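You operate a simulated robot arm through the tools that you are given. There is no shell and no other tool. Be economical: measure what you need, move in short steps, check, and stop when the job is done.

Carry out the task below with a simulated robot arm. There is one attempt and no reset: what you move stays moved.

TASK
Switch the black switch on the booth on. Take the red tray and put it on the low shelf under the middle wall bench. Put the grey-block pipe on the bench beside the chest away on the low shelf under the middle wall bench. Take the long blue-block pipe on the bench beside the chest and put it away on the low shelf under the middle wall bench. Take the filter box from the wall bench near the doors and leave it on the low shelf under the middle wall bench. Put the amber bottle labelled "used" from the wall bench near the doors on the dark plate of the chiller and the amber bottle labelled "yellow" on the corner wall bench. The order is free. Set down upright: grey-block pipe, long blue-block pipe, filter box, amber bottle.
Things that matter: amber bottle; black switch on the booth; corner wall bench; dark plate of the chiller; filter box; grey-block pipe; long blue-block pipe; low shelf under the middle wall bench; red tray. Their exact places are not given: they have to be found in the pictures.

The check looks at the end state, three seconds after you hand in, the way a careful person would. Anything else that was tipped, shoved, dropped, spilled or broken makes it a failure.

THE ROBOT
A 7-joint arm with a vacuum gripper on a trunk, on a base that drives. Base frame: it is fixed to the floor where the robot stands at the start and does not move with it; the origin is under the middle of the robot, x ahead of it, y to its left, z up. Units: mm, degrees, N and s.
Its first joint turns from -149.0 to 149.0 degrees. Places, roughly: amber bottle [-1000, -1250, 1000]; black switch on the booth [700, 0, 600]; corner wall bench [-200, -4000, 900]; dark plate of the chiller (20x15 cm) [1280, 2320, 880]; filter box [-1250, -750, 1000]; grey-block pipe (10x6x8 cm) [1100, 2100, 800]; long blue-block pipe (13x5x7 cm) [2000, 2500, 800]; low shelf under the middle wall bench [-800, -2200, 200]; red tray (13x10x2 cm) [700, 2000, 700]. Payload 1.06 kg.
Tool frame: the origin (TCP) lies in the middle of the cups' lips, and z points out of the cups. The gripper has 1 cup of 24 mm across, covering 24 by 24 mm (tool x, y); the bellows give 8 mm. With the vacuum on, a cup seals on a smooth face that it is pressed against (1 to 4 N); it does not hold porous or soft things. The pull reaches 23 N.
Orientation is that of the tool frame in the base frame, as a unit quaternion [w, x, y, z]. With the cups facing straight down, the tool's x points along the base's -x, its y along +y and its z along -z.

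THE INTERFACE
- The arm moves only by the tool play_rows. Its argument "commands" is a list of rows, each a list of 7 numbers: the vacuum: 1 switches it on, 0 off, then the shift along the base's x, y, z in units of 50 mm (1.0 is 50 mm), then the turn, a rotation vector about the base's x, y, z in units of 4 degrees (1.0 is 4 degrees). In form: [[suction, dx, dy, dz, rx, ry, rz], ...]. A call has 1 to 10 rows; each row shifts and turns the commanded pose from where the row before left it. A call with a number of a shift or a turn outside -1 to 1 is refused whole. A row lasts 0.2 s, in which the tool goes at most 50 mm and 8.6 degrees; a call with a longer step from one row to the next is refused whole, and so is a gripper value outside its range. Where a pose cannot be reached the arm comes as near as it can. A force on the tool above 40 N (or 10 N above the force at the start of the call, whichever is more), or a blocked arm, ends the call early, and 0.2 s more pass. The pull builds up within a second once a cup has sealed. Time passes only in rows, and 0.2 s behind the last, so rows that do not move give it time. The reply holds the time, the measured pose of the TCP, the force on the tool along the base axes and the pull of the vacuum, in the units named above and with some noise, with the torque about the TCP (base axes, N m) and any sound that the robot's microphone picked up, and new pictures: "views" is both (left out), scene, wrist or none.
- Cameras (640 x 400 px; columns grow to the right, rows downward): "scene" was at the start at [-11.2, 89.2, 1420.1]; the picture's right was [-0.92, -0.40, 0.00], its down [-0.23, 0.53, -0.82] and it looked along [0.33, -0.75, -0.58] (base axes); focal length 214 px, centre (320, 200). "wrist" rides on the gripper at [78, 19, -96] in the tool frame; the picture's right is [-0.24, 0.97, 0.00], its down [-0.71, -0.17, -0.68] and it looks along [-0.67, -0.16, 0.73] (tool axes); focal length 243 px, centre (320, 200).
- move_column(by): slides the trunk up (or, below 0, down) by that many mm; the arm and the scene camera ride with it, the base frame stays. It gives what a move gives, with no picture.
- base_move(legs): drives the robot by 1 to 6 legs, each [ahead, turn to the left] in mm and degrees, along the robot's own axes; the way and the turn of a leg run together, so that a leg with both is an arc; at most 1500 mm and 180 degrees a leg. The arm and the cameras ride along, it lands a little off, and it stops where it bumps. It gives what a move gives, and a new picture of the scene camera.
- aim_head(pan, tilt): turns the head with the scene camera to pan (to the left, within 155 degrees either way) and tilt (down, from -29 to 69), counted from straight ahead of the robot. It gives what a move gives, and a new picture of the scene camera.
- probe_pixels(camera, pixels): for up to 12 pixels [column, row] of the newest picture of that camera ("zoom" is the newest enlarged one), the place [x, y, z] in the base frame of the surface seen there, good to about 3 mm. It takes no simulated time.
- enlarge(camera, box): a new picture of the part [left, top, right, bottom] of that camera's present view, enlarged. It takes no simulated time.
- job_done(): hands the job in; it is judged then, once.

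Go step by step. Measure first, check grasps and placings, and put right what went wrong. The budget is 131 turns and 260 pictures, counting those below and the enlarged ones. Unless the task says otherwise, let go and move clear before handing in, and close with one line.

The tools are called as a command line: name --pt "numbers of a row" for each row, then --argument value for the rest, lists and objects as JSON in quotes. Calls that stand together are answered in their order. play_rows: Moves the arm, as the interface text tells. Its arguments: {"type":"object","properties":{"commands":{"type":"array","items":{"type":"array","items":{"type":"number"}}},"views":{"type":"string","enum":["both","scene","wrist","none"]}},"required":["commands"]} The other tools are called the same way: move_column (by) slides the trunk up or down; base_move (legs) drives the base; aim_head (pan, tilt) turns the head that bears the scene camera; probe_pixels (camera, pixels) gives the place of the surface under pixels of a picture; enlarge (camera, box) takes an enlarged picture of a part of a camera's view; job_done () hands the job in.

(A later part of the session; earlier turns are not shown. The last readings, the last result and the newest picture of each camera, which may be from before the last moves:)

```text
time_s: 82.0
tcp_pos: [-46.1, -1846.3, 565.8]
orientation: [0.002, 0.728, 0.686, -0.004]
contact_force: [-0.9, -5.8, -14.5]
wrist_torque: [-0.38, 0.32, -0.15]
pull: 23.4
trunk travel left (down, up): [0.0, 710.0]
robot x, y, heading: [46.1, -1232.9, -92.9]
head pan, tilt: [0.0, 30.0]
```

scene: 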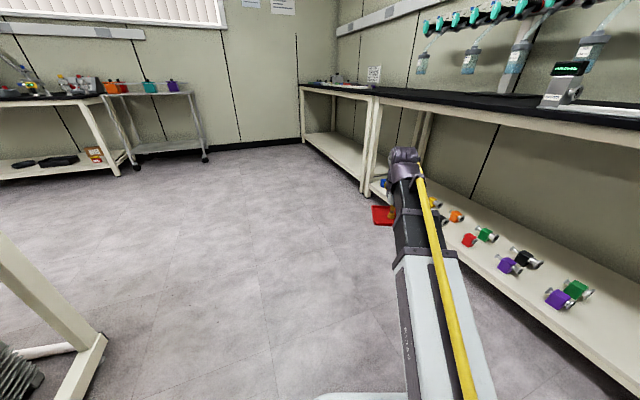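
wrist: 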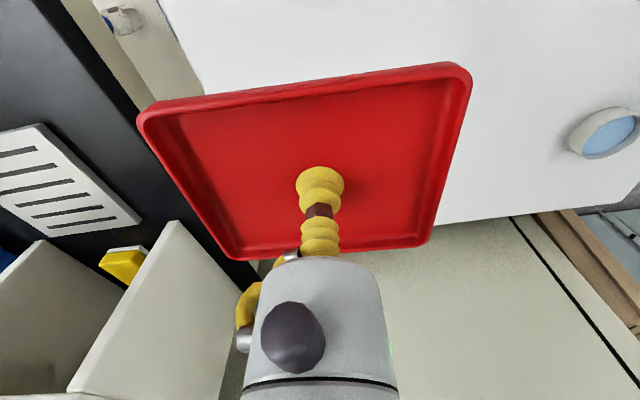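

Force readings show the tray edge was pushed against my own forearm when retracting, and the base turn was blocked (rear near the dolly). First extend the arm again to relieve it.

play_rows --pt "1 -0.1 -0.5 -0.2 0 0 0" --pt "1 -0.15 -0.8 -0.3 0 0 0" --pt "1 -0.1 -0.6 -0.5 0 0 0" --views "wrist"

aim_head --pan 100 --tilt 50

```text
time_s: 82.8
tcp_pos: [-61.6, -1944.4, 517.7]
orientation: [0.003, 0.728, 0.686, -0.005]
contact_force: [-0.2, -0.7, -1.1]
wrist_torque: [-0.01, 0.02, -0.02]
pull: 23.0
trunk travel left (down, up): [0.0, 710.0]
robot x, y, heading: [45.6, -1230.8, -92.9]
head pan, tilt: [0.0, 30.0]
```

wrist: 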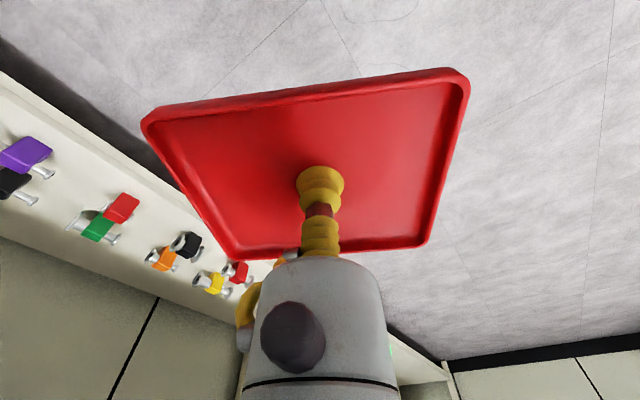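

```text
time_s: 84.6
tcp_pos: [-62.5, -1942.4, 517.8]
orientation: [0.001, 0.727, 0.687, -0.005]
contact_force: [0.6, 0.5, -1.2]
wrist_torque: [-0.02, 0.0, 0.0]
pull: 23.0
trunk travel left (down, up): [0.0, 710.0]
robot x, y, heading: [45.9, -1231.0, -93.0]
head pan, tilt: [100.0, 50.0]
```

scene: 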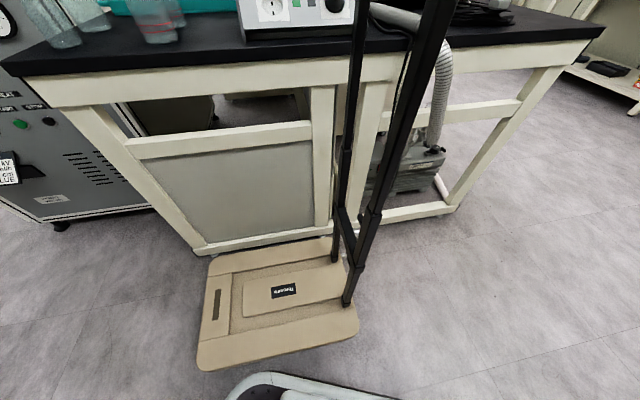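

probe_pixels --camera "scene" --pixels '[[200, 366], [357, 330], [355, 338], [205, 260], [320, 372], [240, 385], [455, 210], [200, 252]]'

base_move --legs '[[350, 0], [0, -30]]'

```text
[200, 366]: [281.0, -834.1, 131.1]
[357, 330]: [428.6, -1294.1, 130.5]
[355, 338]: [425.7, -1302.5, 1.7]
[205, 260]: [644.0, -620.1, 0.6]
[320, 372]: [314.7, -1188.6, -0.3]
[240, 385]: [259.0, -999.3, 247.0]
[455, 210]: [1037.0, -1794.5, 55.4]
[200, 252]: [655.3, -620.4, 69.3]
```

```text
time_s: 88.3
tcp_pos: [-412.1, -2152.1, 516.9]
orientation: [0.001, 0.877, 0.481, -0.005]
contact_force: [0.1, 0.7, -0.8]
wrist_torque: [0.01, -0.01, -0.01]
pull: 22.9
trunk travel left (down, up): [0.0, 710.0]
robot x, y, heading: [30.1, -1585.5, -122.1]
head pan, tilt: [100.0, 50.0]
```

scene: 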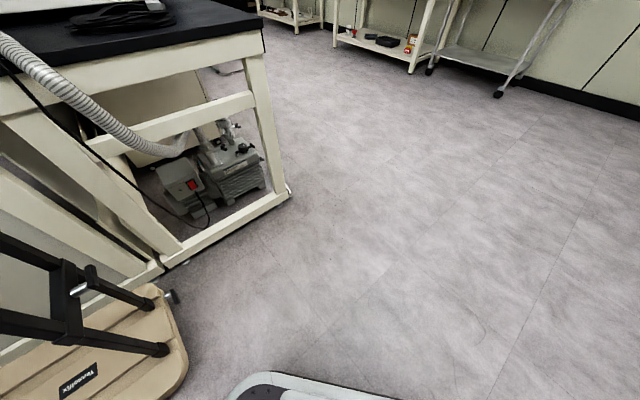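

The dolly has not moved. Lower the tray to z≈300 here, then turn to face the bench.

play_rows --pt "1 0 0 -0.8 0 0 0" --pt "1 0 0 -0.8 0 0 0" --pt "1 0 0 -0.8 0 0 0" --pt "1 0 0 -0.8 0 0 0" --pt "1 0 0 -0.8 0 0 0" --views "none"

aim_head --pan -20 --tilt 45

```text
time_s: 89.5
tcp_pos: [-409.8, -2150.0, 319.4]
orientation: [0.001, 0.876, 0.482, -0.005]
contact_force: [0.4, 0.3, -2.2]
wrist_torque: [0.02, 0.02, -0.02]
pull: 23.1
trunk travel left (down, up): [0.0, 710.0]
robot x, y, heading: [25.6, -1584.2, -122.2]
head pan, tilt: [100.0, 50.0]
```

```text
time_s: 91.5
tcp_pos: [-408.7, -2150.1, 319.2]
orientation: [0.001, 0.876, 0.483, -0.005]
contact_force: [-1.0, -0.1, -0.7]
wrist_torque: [-0.01, -0.01, 0.01]
pull: 22.7
trunk travel left (down, up): [0.0, 710.0]
robot x, y, heading: [25.4, -1585.6, -122.2]
head pan, tilt: [-20.0, 45.0]
```

scene: 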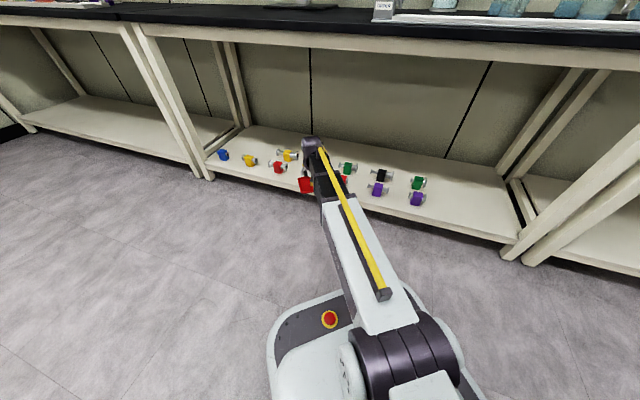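

probe_pixels --camera "scene" --pixels '[[311, 140], [322, 148], [345, 220], [290, 310], [400, 300], [430, 45], [500, 235], [480, 215], [560, 130], [440, 205], [420, 182], [505, 248]]'

```text
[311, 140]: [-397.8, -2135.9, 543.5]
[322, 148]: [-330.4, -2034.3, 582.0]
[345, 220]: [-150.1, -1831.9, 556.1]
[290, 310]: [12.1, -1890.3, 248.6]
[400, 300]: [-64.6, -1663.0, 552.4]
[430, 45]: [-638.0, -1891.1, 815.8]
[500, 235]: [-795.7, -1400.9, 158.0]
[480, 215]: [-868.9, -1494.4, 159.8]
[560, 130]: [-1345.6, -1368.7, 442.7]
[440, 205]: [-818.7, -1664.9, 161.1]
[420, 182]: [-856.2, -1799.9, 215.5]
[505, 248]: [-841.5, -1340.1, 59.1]
```

Clearances are good (arm top ≈580 vs beam ≈800). Turn and drive in, keeping the tray above the fittings.

base_move --legs '[[0, -51.6], [250, 0]]'

```text
time_s: 95.7
tcp_pos: [-936.4, -1615.8, 319.6]
orientation: [-0.001, 0.999, 0.05, -0.006]
contact_force: [0.0, -0.5, -1.3]
wrist_torque: [0.03, 0.03, 0.0]
pull: 23.1
trunk travel left (down, up): [0.0, 710.0]
robot x, y, heading: [-220.4, -1608.4, -174.0]
head pan, tilt: [-20.0, 45.0]
```

scene: 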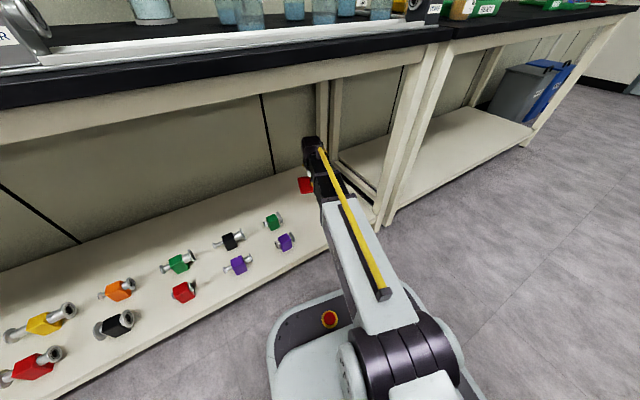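

play_rows --pt "1 -0.785 0.07 -0.35 0 0 0" --pt "1 -0.785 0.07 -0.35 0 0 0" --pt "1 -0.785 0.07 -0.35 0 0 0" --pt "1 -0.785 0.07 -0.35 0 0 0" --views "wrist"

```text
time_s: 96.7
tcp_pos: [-1097.3, -1599.0, 247.6]
orientation: [-0.001, 0.999, 0.05, -0.005]
contact_force: [0.6, -0.2, -1.7]
wrist_torque: [-0.03, 0.02, -0.01]
pull: 23.2
trunk travel left (down, up): [0.0, 710.0]
robot x, y, heading: [-219.9, -1610.9, -174.3]
head pan, tilt: [-20.0, 45.0]
```

wrist: 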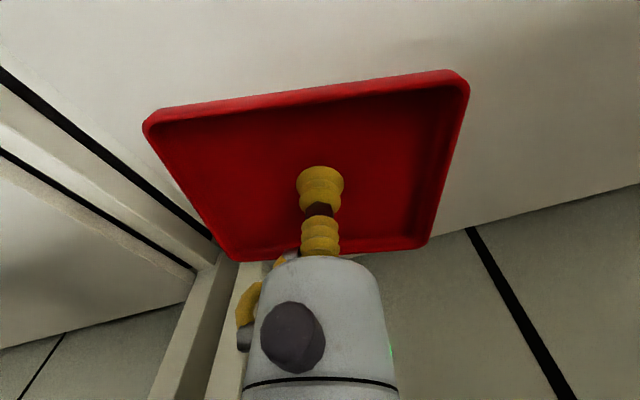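

probe_pixels --camera "wrist" --pixels '[[80, 110], [100, 140], [140, 180], [250, 60], [500, 150], [550, 230], [205, 245], [560, 205]]'

```text
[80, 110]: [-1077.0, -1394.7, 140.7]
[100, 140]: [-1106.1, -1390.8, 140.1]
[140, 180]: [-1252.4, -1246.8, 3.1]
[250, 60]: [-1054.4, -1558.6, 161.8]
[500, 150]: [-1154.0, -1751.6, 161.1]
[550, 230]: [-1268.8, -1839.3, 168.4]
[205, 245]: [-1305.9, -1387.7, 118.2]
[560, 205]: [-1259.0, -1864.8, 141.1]
```

Clear shelf below. Lower and release.

play_rows --pt "1 0 0 -0.5 0 0 0" --pt "1 0 0 -0.5 0 0 0" --pt "1 0 0 -0.3 0 0 0" --pt "1 0 0 -0.2 0 0 0" --pt "1 0 0 -0.12 0 0 0" --pt "0 0 0 0 0 0 0" --pt "0 0 0 0 0 0 0" --pt "0 0 0 0.2 0 0 0" --pt "0 0 0 0.8 0 0 0" --pt "0 0 0 1 0 0 0" --views "wrist"

```text
time_s: 98.9
tcp_pos: [-1093.7, -1604.7, 270.8]
orientation: [-0.002, 0.999, 0.051, -0.004]
contact_force: [-0.3, -0.3, 0.3]
wrist_torque: [0.02, -0.02, 0.02]
pull: 0.0
trunk travel left (down, up): [0.0, 710.0]
robot x, y, heading: [-219.5, -1614.6, -173.7]
head pan, tilt: [-20.0, 45.0]
```

wrist: 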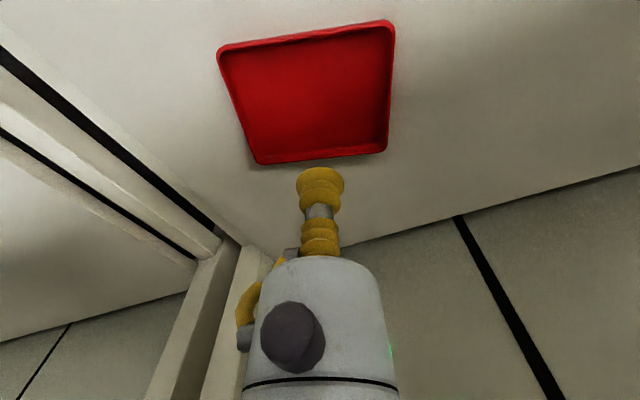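

The red tray lies flat on the shelf. Withdraw, raise, and drive to the near bench for the filter box.

play_rows --pt "0 0.8 -0.08 0.2 0 0 0" --pt "0 0.8 -0.08 0.2 0 0 0" --pt "0 0.8 -0.08 0.2 0 0 0" --pt "0 0.6 -0.08 0.2 0 0 0" --views "none"

base_move --legs '[[-250, 0], [0, -65.3]]'

move_column --by 690

play_rows --pt "0 0 0 0.8 0 0 0" --pt "0 0 0 0.8 0 0 0" --pt "0 0 0 0.8 0 0 0" --pt "0 0 0 0.8 0 0 0" --views "none"

base_move --legs '[[1207, 0], [0, 77.1]]'

aim_head --pan 0 --tilt 45

```text
time_s: 99.9
tcp_pos: [-944.4, -1617.6, 307.9]
orientation: [-0.001, 0.999, 0.049, -0.005]
contact_force: [0.4, -0.5, -0.2]
wrist_torque: [0.02, 0.01, 0.01]
pull: 0.1
trunk travel left (down, up): [0.0, 710.0]
robot x, y, heading: [-221.7, -1611.7, -174.1]
head pan, tilt: [-20.0, 45.0]
```

```text
time_s: 104.5
tcp_pos: [-281.3, -927.1, 307.8]
orientation: [-0.004, 0.868, -0.497, -0.005]
contact_force: [0.0, -0.4, -0.5]
wrist_torque: [-0.05, 0.02, -0.03]
pull: 0.0
trunk travel left (down, up): [0.0, 710.0]
robot x, y, heading: [29.3, -1584.4, 120.7]
head pan, tilt: [-20.0, 45.0]
```

scene: 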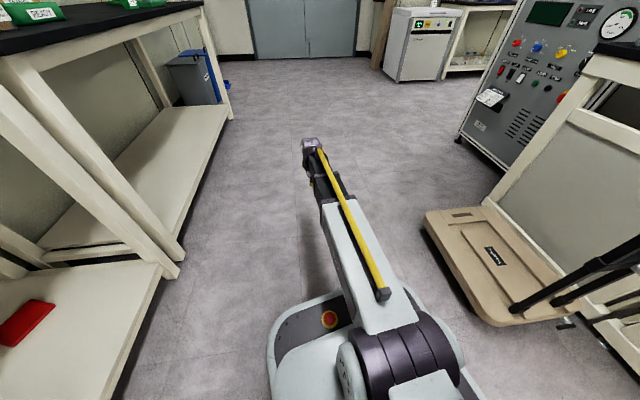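

```text
refused: 690 is not a number from -400 to 400
```

```text
time_s: 105.5
tcp_pos: [-280.5, -924.2, 467.9]
orientation: [-0.004, 0.868, -0.497, -0.004]
contact_force: [0.1, -1.1, 0.1]
wrist_torque: [-0.02, -0.03, 0.0]
pull: 0.1
trunk travel left (down, up): [0.0, 710.0]
robot x, y, heading: [26.5, -1586.5, 120.3]
head pan, tilt: [-20.0, 45.0]
```

```text
time_s: 115.0
tcp_pos: [-1318.8, -681.8, 469.4]
orientation: [-0.002, 0.99, 0.144, -0.005]
contact_force: [-0.3, -0.5, 0.0]
wrist_torque: [0.04, -0.04, -0.05]
pull: 0.0
trunk travel left (down, up): [0.0, 710.0]
robot x, y, heading: [-605.3, -537.1, -163.1]
head pan, tilt: [-20.0, 45.0]
```

scene: 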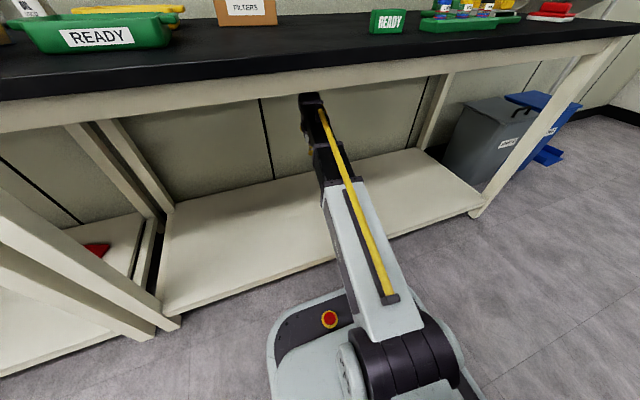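

```text
time_s: 115.8
tcp_pos: [-1320.2, -681.8, 468.7]
orientation: [-0.001, 0.99, 0.144, -0.006]
contact_force: [-0.2, -0.1, 0.5]
wrist_torque: [0.02, -0.03, 0.0]
pull: 0.1
trunk travel left (down, up): [0.0, 710.0]
robot x, y, heading: [-603.7, -541.6, -163.1]
head pan, tilt: [0.0, 45.0]
```

scene: 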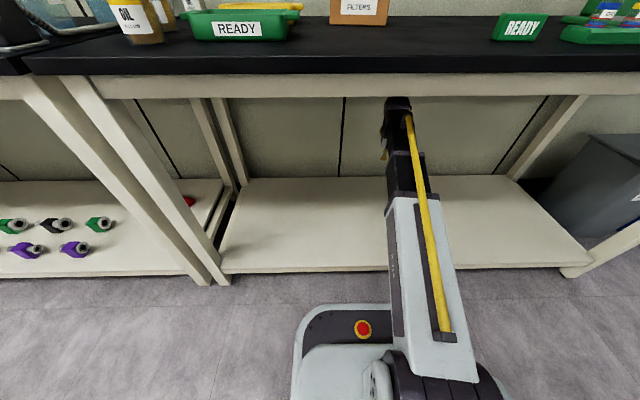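

The column limit is 400 per call, so the arm slid under the bench (no contact). Back out straight, then raise.

base_move --legs '[[-480, 0]]'

move_column --by 400

move_column --by 290

aim_head --pan 0 --tilt 40

```text
time_s: 118.6
tcp_pos: [-862.9, -542.9, 467.7]
orientation: [-0.001, 0.989, 0.146, -0.004]
contact_force: [0.5, -0.5, 0.1]
wrist_torque: [0.02, 0.0, 0.0]
pull: 0.1
trunk travel left (down, up): [0.0, 710.0]
robot x, y, heading: [-150.4, -399.9, -162.9]
head pan, tilt: [0.0, 45.0]
```

scene: 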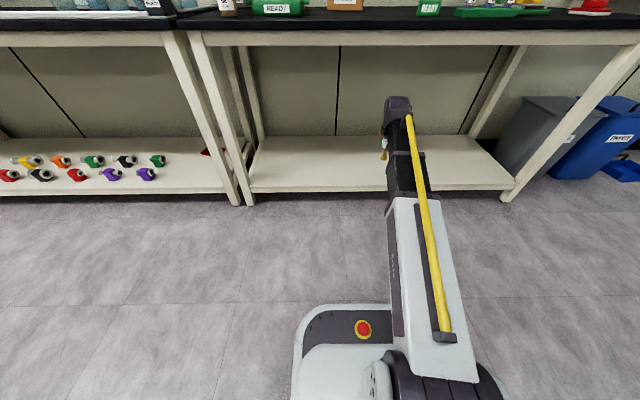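

```text
time_s: 122.5
tcp_pos: [-862.6, -543.6, 868.7]
orientation: [-0.001, 0.989, 0.145, -0.006]
contact_force: [0.6, -0.3, -0.5]
wrist_torque: [-0.04, 0.01, -0.01]
pull: 0.1
trunk travel left (down, up): [-400.0, 310.0]
robot x, y, heading: [-151.7, -402.3, -162.7]
head pan, tilt: [0.0, 45.0]
```

```text
time_s: 125.4
tcp_pos: [-862.5, -543.3, 1158.5]
orientation: [-0.002, 0.989, 0.147, -0.005]
contact_force: [-0.7, -0.2, -0.7]
wrist_torque: [0.02, -0.01, 0.0]
pull: 0.1
trunk travel left (down, up): [-690.0, 20.0]
robot x, y, heading: [-147.0, -400.3, -162.3]
head pan, tilt: [0.0, 45.0]
```

```text
time_s: 126.0
tcp_pos: [-863.9, -543.1, 1157.7]
orientation: [-0.001, 0.989, 0.146, -0.005]
contact_force: [0.1, 1.0, -0.9]
wrist_torque: [0.01, 0.0, -0.01]
pull: 0.0
trunk travel left (down, up): [-690.0, 20.0]
robot x, y, heading: [-150.2, -396.5, -162.9]
head pan, tilt: [0.0, 40.0]
```

scene: 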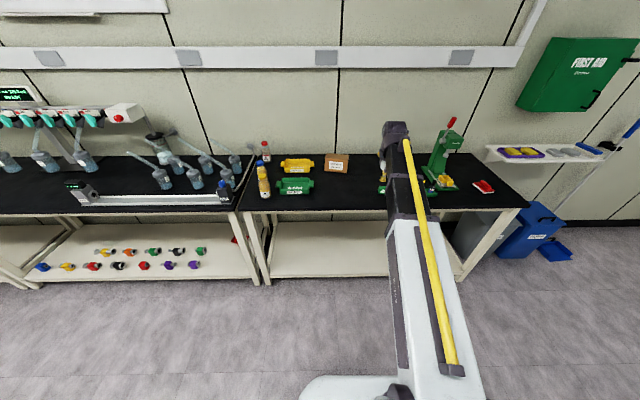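

enlarge --camera "scene" --box '[235, 130, 365, 215]'

probe_pixels --camera "zoom" --pixels '[[455, 130], [505, 115], [555, 130], [500, 180], [560, 200], [450, 195], [455, 215], [120, 250], [140, 245], [150, 110], [155, 280], [400, 300]]'

```text
4.71 times, centred on (300, 172) of scene
```

zoom: 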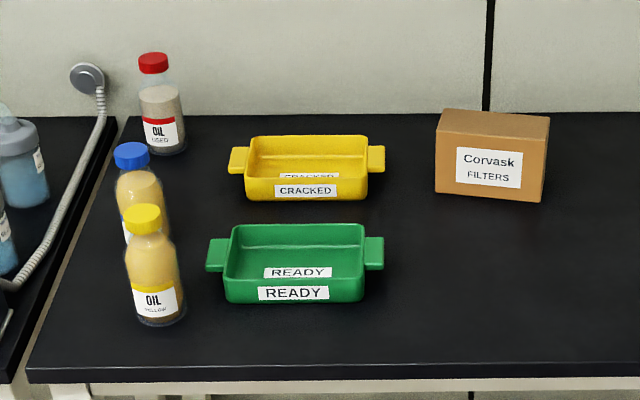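

```text
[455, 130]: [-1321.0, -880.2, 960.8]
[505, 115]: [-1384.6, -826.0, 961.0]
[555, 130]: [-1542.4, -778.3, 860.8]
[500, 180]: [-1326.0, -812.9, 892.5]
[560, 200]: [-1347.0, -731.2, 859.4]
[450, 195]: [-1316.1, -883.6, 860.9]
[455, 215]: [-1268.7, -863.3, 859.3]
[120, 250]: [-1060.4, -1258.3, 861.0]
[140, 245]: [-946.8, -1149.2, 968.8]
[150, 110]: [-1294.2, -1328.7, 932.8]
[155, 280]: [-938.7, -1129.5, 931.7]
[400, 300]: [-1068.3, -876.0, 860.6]
```

The filter box top is at z≈961 around [-1355,-815]; the bottles read "OIL YELLOW" (yellow cap) and "OIL USED" (red cap). Align and drive forward for the box.

play_rows --pt "0 0.2 -0.65 0 0 0 0" --pt "0 0.2 -0.65 0 0 0 0" --pt "0 0.2 -0.65 0 0 0 0" --views "none"

base_move --legs '[[490, 0]]'

play_rows --pt "0 0 0 -0.2 0 0 0" --views "wrist"

```text
time_s: 126.8
tcp_pos: [-834.5, -642.5, 1158.0]
orientation: [-0.001, 0.989, 0.146, -0.005]
contact_force: [-0.1, -0.4, -0.5]
wrist_torque: [0.0, -0.01, 0.0]
pull: 0.0
trunk travel left (down, up): [-690.0, 20.0]
robot x, y, heading: [-154.6, -400.9, -163.0]
head pan, tilt: [0.0, 40.0]
```

```text
time_s: 129.7
tcp_pos: [-1305.5, -777.3, 1158.4]
orientation: [-0.001, 0.99, 0.14, -0.005]
contact_force: [0.1, -0.1, -1.0]
wrist_torque: [0.0, 0.0, -0.04]
pull: 0.1
trunk travel left (down, up): [-690.0, 20.0]
robot x, y, heading: [-620.8, -543.8, -163.6]
head pan, tilt: [0.0, 40.0]
```

scene: 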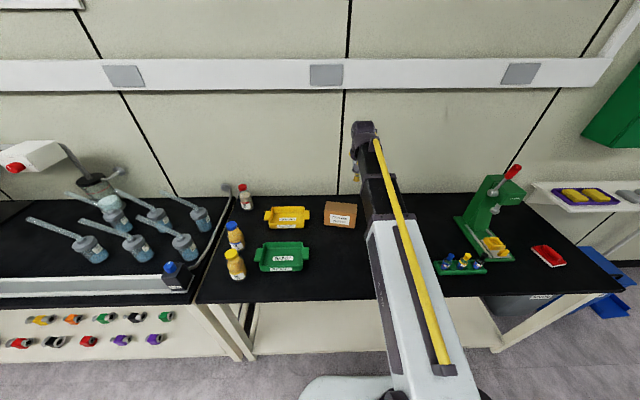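

```text
time_s: 130.1
tcp_pos: [-1305.6, -775.9, 1149.7]
orientation: [-0.002, 0.99, 0.142, -0.005]
contact_force: [0.3, -0.3, 0.1]
wrist_torque: [0.01, -0.02, -0.02]
pull: 0.1
trunk travel left (down, up): [-690.0, 20.0]
robot x, y, heading: [-614.5, -541.9, -163.3]
head pan, tilt: [0.0, 40.0]
```

wrist: 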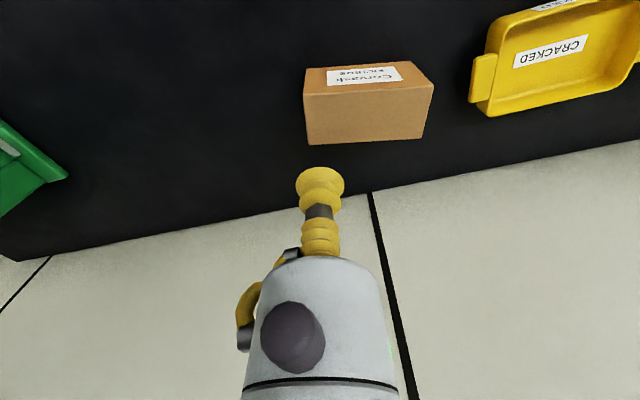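

probe_pixels --camera "wrist" --pixels '[[310, 100], [428, 90], [420, 133], [314, 140], [366, 116], [340, 80], [450, 150]]'

enlarge --camera "scene" --box '[210, 170, 310, 290]'

```text
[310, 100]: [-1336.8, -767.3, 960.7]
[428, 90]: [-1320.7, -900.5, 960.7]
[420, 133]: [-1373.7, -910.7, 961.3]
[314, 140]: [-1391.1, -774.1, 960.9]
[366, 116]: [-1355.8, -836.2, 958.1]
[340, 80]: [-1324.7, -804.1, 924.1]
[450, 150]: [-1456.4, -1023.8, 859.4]
```

```text
3.33 times, centred on (260, 230) of scene
```

zoom: 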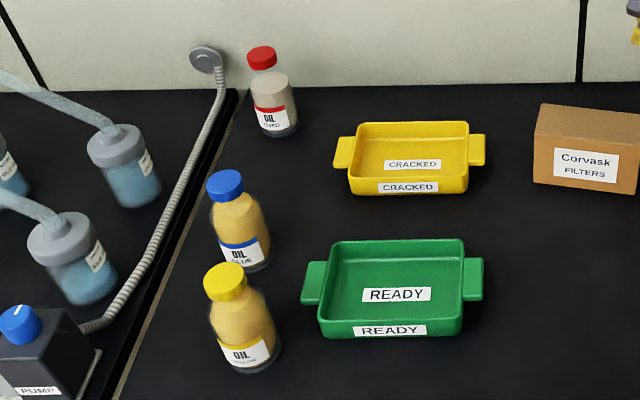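

Box top centre [-1356,-838,961]. Descend with vacuum.

play_rows --pt "0 -0.5 -0.62 -0.6 0 0 0" --pt "0 -0.5 -0.62 -0.8 0 0 0" --pt "1 0 0 -0.8 0 0 0" --pt "1 0 0 -0.8 0 0 0" --pt "1 0 0 -0.5 0 0 0" --pt "1 0 0 -0.3 0 0 0" --pt "1 0 0 -0.06 0 0 0" --pt "1 0 0 0 0 0 0" --pt "1 0 0 0 0 0 0" --views "wrist"

```text
refused: row 2 steps farther than a row can; nothing moved
```

play_rows --pt "0 -0.5 -0.62 -0.5 0 0 0" --pt "0 -0.5 -0.62 -0.5 0 0 0" --pt "1 0 0 -0.9 0 0 0" --pt "1 0 0 -0.9 0 0 0" --pt "1 0 0 -0.5 0 0 0" --pt "1 0 0 -0.4 0 0 0" --pt "1 0 0 -0.14 0 0 0" --pt "1 0 0 0 0 0 0" --pt "1 0 0 0 0 0 0" --views "wrist"

```text
time_s: 132.1
tcp_pos: [-1355.1, -836.0, 958.8]
orientation: [-0.001, 0.99, 0.14, -0.007]
contact_force: [-4.2, 1.2, 14.9]
wrist_torque: [0.01, -0.13, 0.07]
pull: 22.5
trunk travel left (down, up): [-690.0, 20.0]
robot x, y, heading: [-619.0, -543.8, -163.4]
head pan, tilt: [0.0, 40.0]
```

wrist: 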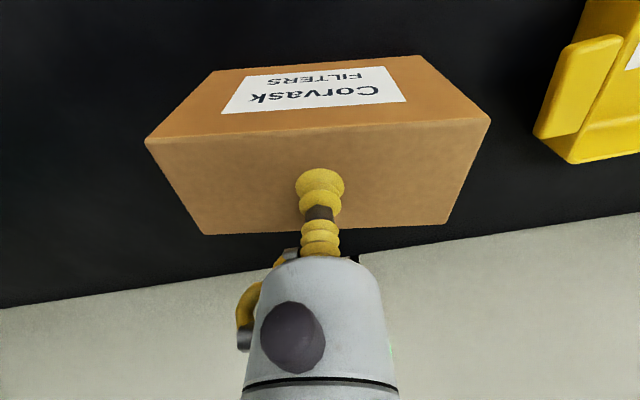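

Sealed (22.5 N). Lift, back away, lower the column and go around to the middle bench's shelf.

play_rows --pt "1 0 0 0.4 0 0 0" --pt "1 0 0 0.9 0 0 0" --pt "1 0 0 0.9 0 0 0" --views "wrist"

base_move --legs '[[-480, 0]]'

move_column --by -400

move_column --by -290

```text
time_s: 132.9
tcp_pos: [-1356.8, -841.3, 1067.8]
orientation: [-0.001, 0.99, 0.141, -0.006]
contact_force: [-0.7, 0.2, -4.4]
wrist_torque: [0.0, 0.03, -0.03]
pull: 22.9
trunk travel left (down, up): [-690.0, 20.0]
robot x, y, heading: [-616.2, -539.8, -163.4]
head pan, tilt: [0.0, 40.0]
```

wrist: 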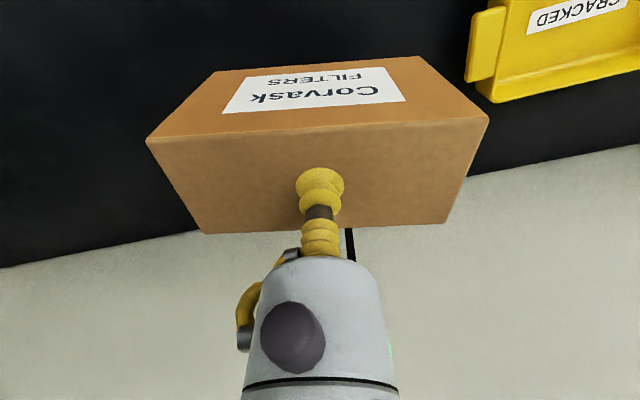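

```text
time_s: 135.7
tcp_pos: [-914.9, -709.5, 1068.3]
orientation: [-0.001, 0.99, 0.142, -0.005]
contact_force: [-0.5, -0.1, -5.1]
wrist_torque: [-0.03, 0.02, 0.01]
pull: 22.9
trunk travel left (down, up): [-690.0, 20.0]
robot x, y, heading: [-176.5, -408.0, -163.0]
head pan, tilt: [0.0, 40.0]
```

scene: 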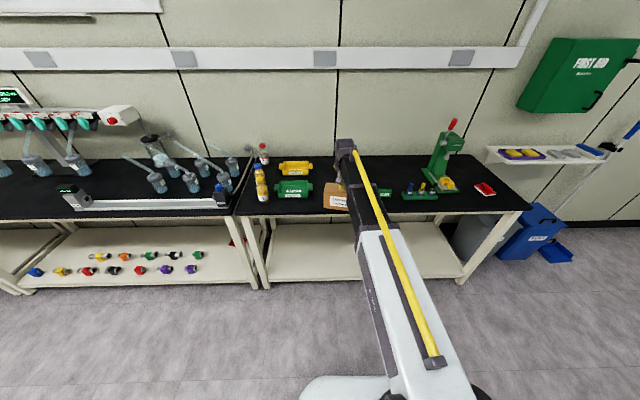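

```text
time_s: 139.5
tcp_pos: [-915.2, -711.0, 666.6]
orientation: [-0.001, 0.99, 0.143, -0.005]
contact_force: [0.3, -0.1, -3.7]
wrist_torque: [-0.03, -0.01, 0.01]
pull: 22.9
trunk travel left (down, up): [-290.0, 420.0]
robot x, y, heading: [-177.8, -408.0, -163.3]
head pan, tilt: [0.0, 40.0]
```

```text
time_s: 142.5
tcp_pos: [-914.7, -712.0, 378.1]
orientation: [0.0, 0.99, 0.143, -0.006]
contact_force: [-0.2, 0.0, -3.8]
wrist_torque: [-0.02, -0.02, 0.04]
pull: 22.9
trunk travel left (down, up): [0.0, 710.0]
robot x, y, heading: [-176.2, -407.8, -163.2]
head pan, tilt: [0.0, 40.0]
```

base_move --legs '[[0, 74.7], [808, 0], [0, -73.7]]'

play_rows --pt "1 0 0 -0.1 0 0 0" --views "wrist"

```text
time_s: 153.2
tcp_pos: [-850.3, -1531.2, 377.5]
orientation: [0.0, 0.986, 0.166, -0.006]
contact_force: [-0.8, -0.1, -4.4]
wrist_torque: [-0.01, -0.03, -0.01]
pull: 22.8
trunk travel left (down, up): [0.0, 710.0]
robot x, y, heading: [-125.6, -1195.1, -160.5]
head pan, tilt: [0.0, 40.0]
```

scene: 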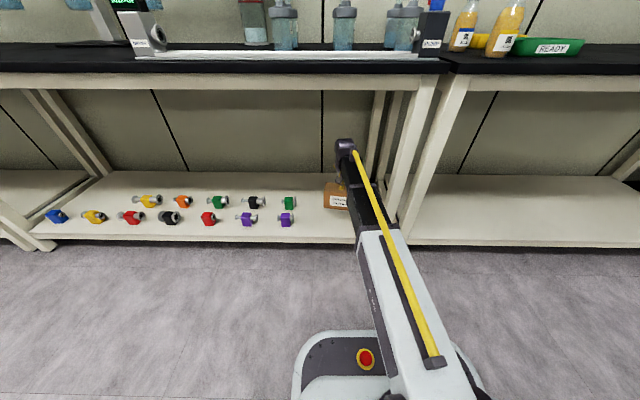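

```text
time_s: 153.6
tcp_pos: [-849.9, -1531.3, 371.6]
orientation: [0.0, 0.986, 0.165, -0.005]
contact_force: [-0.3, 0.8, -4.9]
wrist_torque: [0.01, -0.02, -0.02]
pull: 22.6
trunk travel left (down, up): [0.0, 710.0]
robot x, y, heading: [-126.2, -1197.3, -160.7]
head pan, tilt: [0.0, 40.0]
```

wrist: 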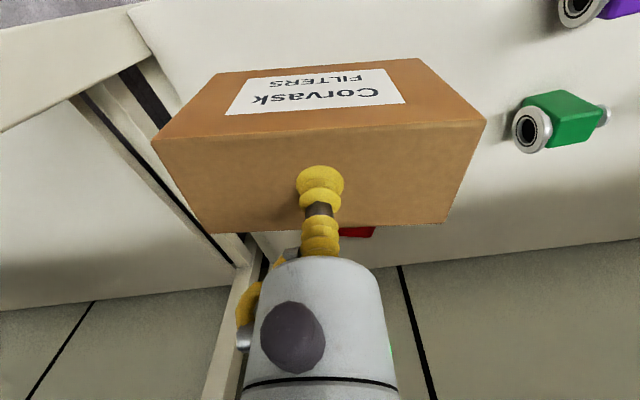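

Robot at the shelf, box hanging at u −1278. Shift to the target spot, lower and release.

play_rows --pt "1 -0.67 0.39 0 0 0 0" --pt "1 -0.67 0.39 0 0 0 0" --pt "1 0 0 -0.8 0 0 0" --pt "1 0 0 -0.8 0 0 0" --pt "1 0 0 -0.4 0 0 0" --pt "1 0 0 -0.1 0 0 0" --pt "1 0 0 -0.1 0 0 0" --views "wrist"

```text
time_s: 155.2
tcp_pos: [-917.4, -1492.8, 262.4]
orientation: [-0.002, 0.986, 0.165, -0.005]
contact_force: [-0.4, 0.0, -4.9]
wrist_torque: [0.0, -0.01, 0.01]
pull: 23.2
trunk travel left (down, up): [0.0, 710.0]
robot x, y, heading: [-128.8, -1199.6, -160.7]
head pan, tilt: [0.0, 40.0]
```

wrist: 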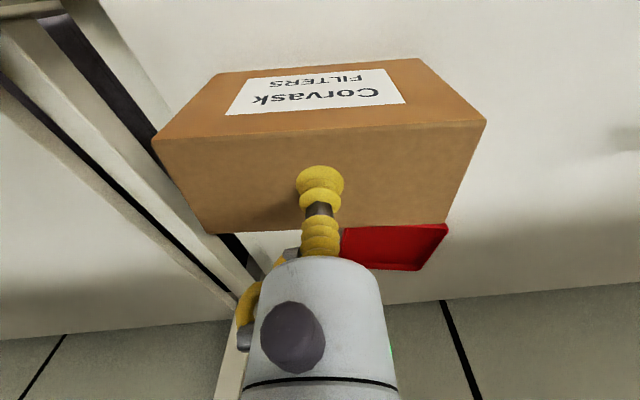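

Check the shelf's right edge relative to the box before releasing.

probe_pixels --camera "wrist" --pixels '[[130, 60], [165, 115], [100, 60], [160, 140], [250, 260], [150, 30], [390, 250], [430, 230]]'

```text
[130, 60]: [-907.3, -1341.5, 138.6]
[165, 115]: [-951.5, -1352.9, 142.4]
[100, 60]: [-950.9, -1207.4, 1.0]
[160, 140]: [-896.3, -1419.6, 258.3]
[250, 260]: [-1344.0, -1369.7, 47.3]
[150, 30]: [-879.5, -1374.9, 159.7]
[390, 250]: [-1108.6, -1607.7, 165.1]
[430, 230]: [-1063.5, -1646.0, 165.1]
```

Box end is ~40 mm inside the shelf. Set down and release.

play_rows --pt "1 0 0 -0.06 0 0 0" --pt "1 0 0 -0.06 0 0 0" --pt "0 0 0 0 0 0 0" --pt "0 0 0 0 0 0 0" --pt "0 0 0 0.1 0 0 0" --pt "0 0 0 0.5 0 0 0" --pt "0 0 0 0.8 0 0 0" --pt "0 0.8 0.2 0.4 0 0 0" --pt "0 0.9 0.3 0 0 0 0" --pt "0 0.9 0.3 0 0 0 0" --views "wrist"

```text
time_s: 157.4
tcp_pos: [-787.4, -1454.0, 345.1]
orientation: [-0.001, 0.986, 0.166, -0.005]
contact_force: [-0.2, 0.1, 0.3]
wrist_torque: [-0.02, -0.03, -0.03]
pull: 0.0
trunk travel left (down, up): [0.0, 710.0]
robot x, y, heading: [-128.7, -1196.5, -160.8]
head pan, tilt: [0.0, 40.0]
```

wrist: 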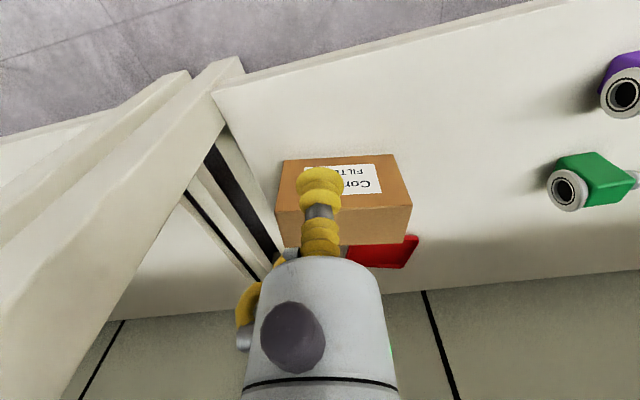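

Filter box stands upright. Next: the yellow-labelled bottle. Turn away, raise, reverse along the bench, and turn to face it.

base_move --legs '[[0, 88.6], [-310, 0]]'

move_column --by 400

move_column --by 300

play_rows --pt "0 0 0 0.8 0 0 0" --pt "0 0 0 0.8 0 0 0" --views "none"

base_move --legs '[[0, -90]]'

```text
time_s: 163.2
tcp_pos: [13.1, -1574.4, 343.2]
orientation: [0.003, 0.596, 0.803, -0.005]
contact_force: [-0.5, -0.4, -0.4]
wrist_torque: [0.01, -0.01, 0.03]
pull: 0.1
trunk travel left (down, up): [0.0, 710.0]
robot x, y, heading: [-214.7, -907.2, -72.9]
head pan, tilt: [0.0, 40.0]
```

scene: 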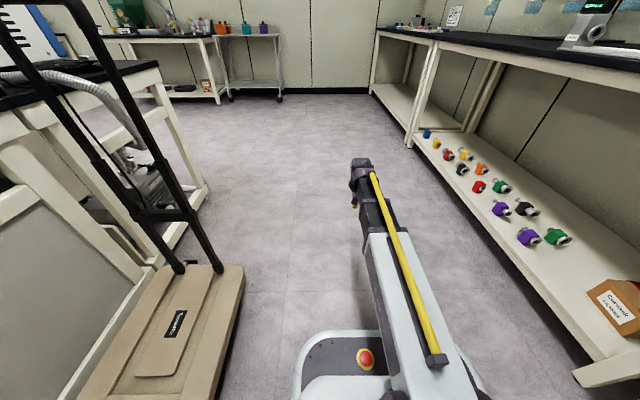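

```text
time_s: 167.1
tcp_pos: [14.2, -1574.0, 744.5]
orientation: [0.003, 0.596, 0.803, -0.004]
contact_force: [-0.9, -0.1, 0.0]
wrist_torque: [0.0, 0.02, 0.02]
pull: 0.0
trunk travel left (down, up): [-400.0, 310.0]
robot x, y, heading: [-223.8, -905.1, -73.1]
head pan, tilt: [0.0, 40.0]
```

```text
time_s: 170.1
tcp_pos: [14.3, -1573.9, 1044.6]
orientation: [0.003, 0.596, 0.803, -0.004]
contact_force: [0.5, 0.6, 0.4]
wrist_torque: [-0.01, -0.01, 0.04]
pull: 0.1
trunk travel left (down, up): [-700.0, 10.0]
robot x, y, heading: [-219.6, -902.9, -72.8]
head pan, tilt: [0.0, 40.0]
```

```text
time_s: 170.7
tcp_pos: [11.3, -1576.0, 1124.3]
orientation: [0.004, 0.597, 0.803, -0.005]
contact_force: [0.1, -0.8, -1.2]
wrist_torque: [0.01, 0.05, -0.01]
pull: 0.0
trunk travel left (down, up): [-700.0, 10.0]
robot x, y, heading: [-221.5, -905.0, -72.9]
head pan, tilt: [0.0, 40.0]
```

```text
time_s: 174.9
tcp_pos: [-889.1, -1134.6, 1125.2]
orientation: [-0.001, 0.989, 0.145, -0.005]
contact_force: [0.2, 0.7, -0.6]
wrist_torque: [0.01, 0.0, -0.02]
pull: 0.1
trunk travel left (down, up): [-700.0, 10.0]
robot x, y, heading: [-216.7, -904.7, -163.1]
head pan, tilt: [0.0, 40.0]
```

scene: 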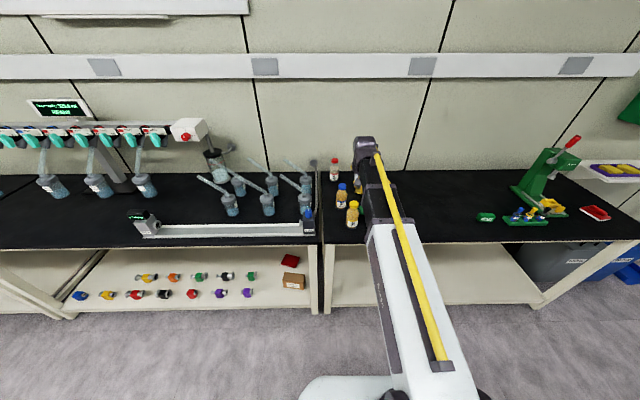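

enlarge --camera "scene" --box '[310, 150, 380, 230]'

play_rows --pt "0 0 0 -0.2 0 0 0" --views "wrist"

```text
5.00 times, centred on (345, 190) of scene
```

zoom: 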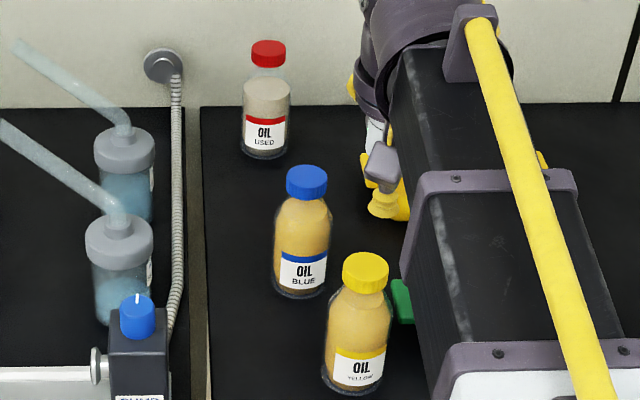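

```text
time_s: 175.3
tcp_pos: [-890.5, -1133.2, 1114.1]
orientation: [0.0, 0.989, 0.145, -0.005]
contact_force: [-0.5, 0.0, -0.1]
wrist_torque: [-0.02, 0.01, 0.0]
pull: 0.0
trunk travel left (down, up): [-700.0, 10.0]
robot x, y, heading: [-221.5, -901.4, -162.9]
head pan, tilt: [0.0, 40.0]
```

wrist: 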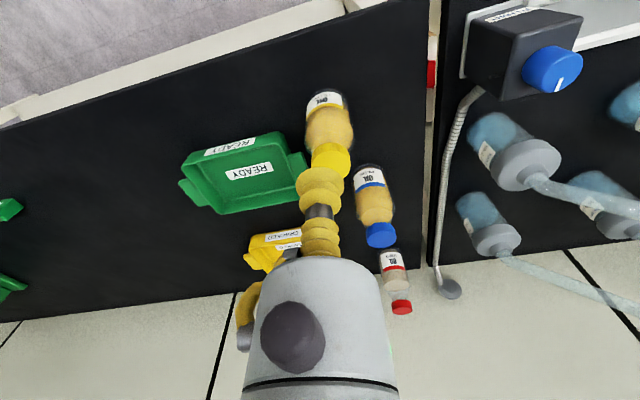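

Labels confirmed: yellow cap = YELLOW, red cap = USED. Probe caps.

probe_pixels --camera "wrist" --pixels '[[325, 163], [333, 152], [340, 168], [318, 150], [380, 240], [401, 310]]'

probe_pixels --camera "zoom" --pixels '[[365, 262], [350, 262], [382, 264], [307, 176], [268, 47], [265, 160], [360, 392]]'

```text
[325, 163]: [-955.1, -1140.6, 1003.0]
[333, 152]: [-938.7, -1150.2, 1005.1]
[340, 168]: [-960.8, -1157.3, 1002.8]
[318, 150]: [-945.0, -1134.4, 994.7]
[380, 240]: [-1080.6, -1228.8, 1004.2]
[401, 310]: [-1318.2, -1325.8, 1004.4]
```

```text
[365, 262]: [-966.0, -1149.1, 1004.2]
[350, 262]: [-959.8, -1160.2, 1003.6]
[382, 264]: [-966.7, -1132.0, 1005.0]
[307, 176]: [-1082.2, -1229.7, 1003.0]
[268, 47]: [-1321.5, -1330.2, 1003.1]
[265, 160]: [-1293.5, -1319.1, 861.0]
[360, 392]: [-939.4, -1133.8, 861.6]
```

play_rows --pt "0 -0.64 -0.13 -0.3 0 0 0" --pt "0 -0.63 -0.13 -0.5 0 0 0" --pt "0 0 0 -0.6 0 0 0" --pt "0 0 0 -0.5 0 0 0" --views "wrist"

enlarge --camera "scene" --box '[310, 150, 400, 230]'

```text
time_s: 176.3
tcp_pos: [-952.7, -1146.1, 1018.2]
orientation: [-0.001, 0.989, 0.145, -0.005]
contact_force: [0.5, -0.1, 1.0]
wrist_torque: [-0.03, 0.02, 0.0]
pull: 0.0
trunk travel left (down, up): [-700.0, 10.0]
robot x, y, heading: [-221.5, -906.0, -163.3]
head pan, tilt: [0.0, 40.0]
```

wrist: 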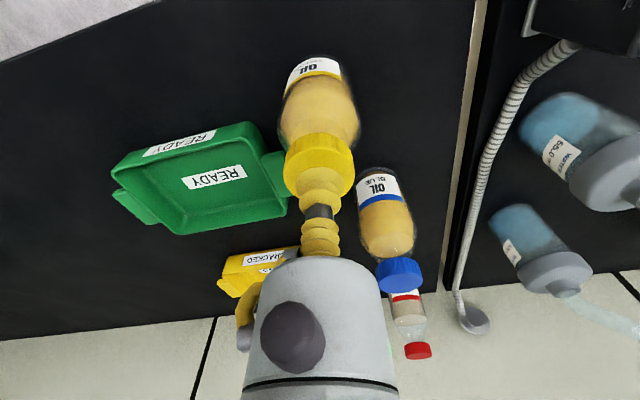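

```text
5.00 times, centred on (355, 190) of scene
```

zoom: 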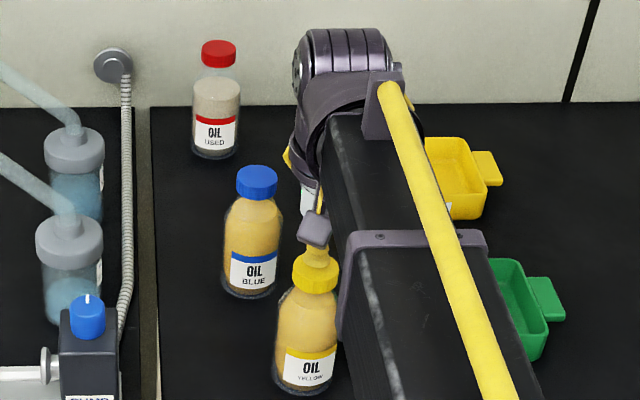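

Cup is above the cap centre. Descend gently with vacuum.

play_rows --pt "1 0 0 -0.2 0 0 0" --pt "1 0 0 -0.08 0 0 0" --pt "1 0 0 -0.04 0 0 0" --pt "1 0 0 0 0 0 0" --pt "1 0 0 0 0 0 0" --views "none"

```text
time_s: 177.5
tcp_pos: [-953.1, -1145.5, 1001.8]
orientation: [0.0, 0.989, 0.146, -0.005]
contact_force: [1.5, -0.4, 6.7]
wrist_torque: [-0.03, -0.04, -0.02]
pull: 22.6
trunk travel left (down, up): [-700.0, 10.0]
robot x, y, heading: [-216.5, -907.2, -162.8]
head pan, tilt: [0.0, 40.0]
```

Sealed. Lift high, back off a bit, and turn toward the corner bench.

play_rows --pt "1 0 0 0.3 0 0 0" --pt "1 0 0 0.8 0 0 0" --pt "1 0 0 0.8 0 0 0" --pt "1 0 0 0.8 0 0 0" --pt "1 0 0 0.8 0 0 0" --views "wrist"

base_move --legs '[[-90, 0], [0, 90.7]]'

```text
time_s: 178.7
tcp_pos: [-954.1, -1146.0, 1177.8]
orientation: [-0.001, 0.989, 0.145, -0.005]
contact_force: [-0.9, 0.5, -3.3]
wrist_torque: [0.0, -0.06, -0.03]
pull: 22.6
trunk travel left (down, up): [-700.0, 10.0]
robot x, y, heading: [-215.2, -907.4, -163.0]
head pan, tilt: [0.0, 40.0]
```

wrist: 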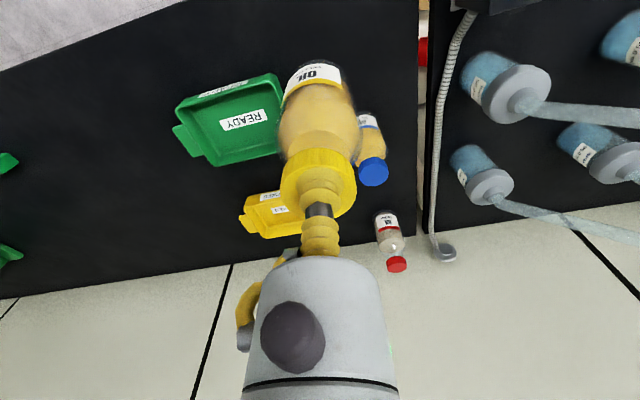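

```text
time_s: 183.7
tcp_pos: [131.0, -1606.4, 1177.7]
orientation: [0.004, 0.586, 0.81, -0.005]
contact_force: [0.9, 0.4, -2.7]
wrist_torque: [0.1, 0.02, -0.01]
pull: 23.0
trunk travel left (down, up): [-700.0, 10.0]
robot x, y, heading: [-131.1, -879.1, -71.3]
head pan, tilt: [0.0, 40.0]
```

scene: 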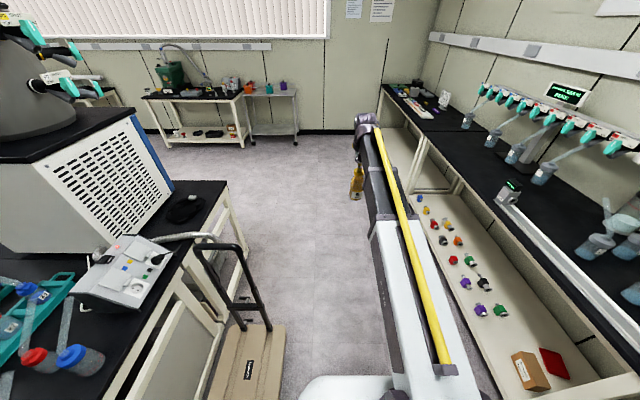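

base_move --legs '[[0, -1], [1400, 0], [900, 0]]'

aim_head --pan -50 --tilt 35

```text
time_s: 195.3
tcp_pos: [888.6, -3772.0, 1178.2]
orientation: [0.003, 0.578, 0.816, -0.004]
contact_force: [-0.7, 0.6, -3.4]
wrist_torque: [0.06, -0.03, 0.0]
pull: 22.7
trunk travel left (down, up): [-700.0, 10.0]
robot x, y, heading: [617.0, -3045.2, -70.4]
head pan, tilt: [0.0, 40.0]
```

scene: 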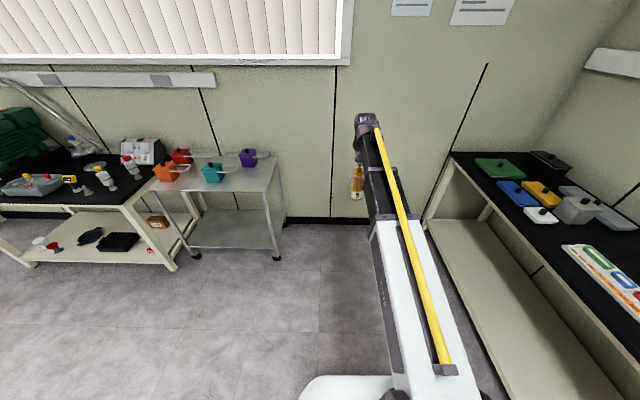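

```text
time_s: 196.5
tcp_pos: [889.1, -3772.9, 1177.7]
orientation: [0.003, 0.579, 0.816, -0.004]
contact_force: [-0.5, 0.6, -2.5]
wrist_torque: [0.06, 0.04, 0.01]
pull: 22.5
trunk travel left (down, up): [-700.0, 10.0]
robot x, y, heading: [612.4, -3047.3, -70.5]
head pan, tilt: [-50.0, 35.0]
```

scene: 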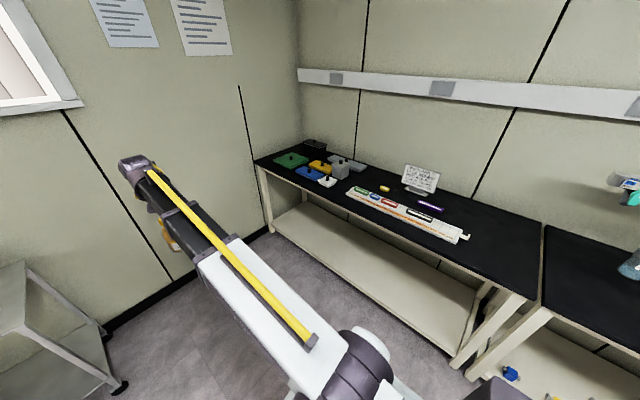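

The corner bench is clear at its right end around (495,240). Probe.

probe_pixels --camera "scene" --pixels '[[500, 245], [490, 225], [515, 280], [540, 225], [460, 235], [430, 208], [500, 215], [275, 190]]'

```text
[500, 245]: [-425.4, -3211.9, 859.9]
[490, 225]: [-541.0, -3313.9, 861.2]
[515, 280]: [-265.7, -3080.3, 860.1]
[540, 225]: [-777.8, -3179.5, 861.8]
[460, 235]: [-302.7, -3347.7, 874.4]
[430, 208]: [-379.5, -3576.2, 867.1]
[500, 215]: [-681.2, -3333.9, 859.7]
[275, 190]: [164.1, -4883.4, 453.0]
```

base_move --legs '[[-150, 0], [0, -91.7], [200, 0]]'

play_rows --pt "1 0 0 -0.2 0 0 0" --views "wrist"

```text
time_s: 202.9
tcp_pos: [-355.2, -3223.7, 1177.2]
orientation: [-0.001, 0.988, 0.153, -0.004]
contact_force: [-0.3, -0.2, -3.0]
wrist_torque: [-0.04, -0.04, -0.03]
pull: 23.0
trunk travel left (down, up): [-700.0, 10.0]
robot x, y, heading: [381.3, -2968.6, -161.8]
head pan, tilt: [-50.0, 35.0]
```

scene: 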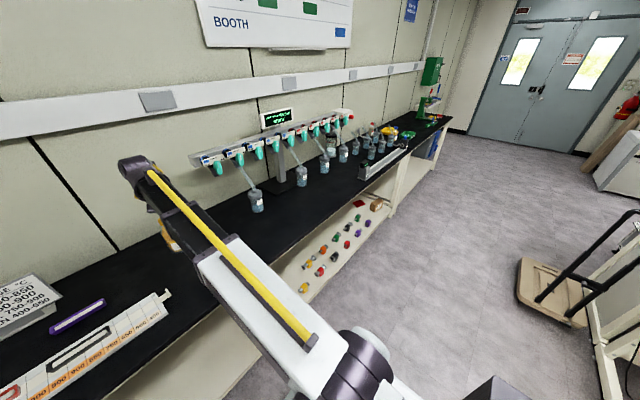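

```text
time_s: 203.3
tcp_pos: [-356.4, -3222.3, 1168.6]
orientation: [-0.001, 0.988, 0.153, -0.006]
contact_force: [0.1, 0.2, -2.8]
wrist_torque: [-0.01, -0.04, 0.0]
pull: 22.8
trunk travel left (down, up): [-700.0, 10.0]
robot x, y, heading: [376.3, -2969.8, -162.1]
head pan, tilt: [-50.0, 35.0]
```

wrist: 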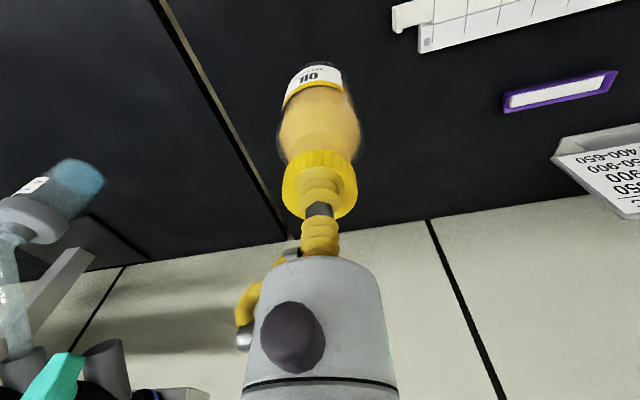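

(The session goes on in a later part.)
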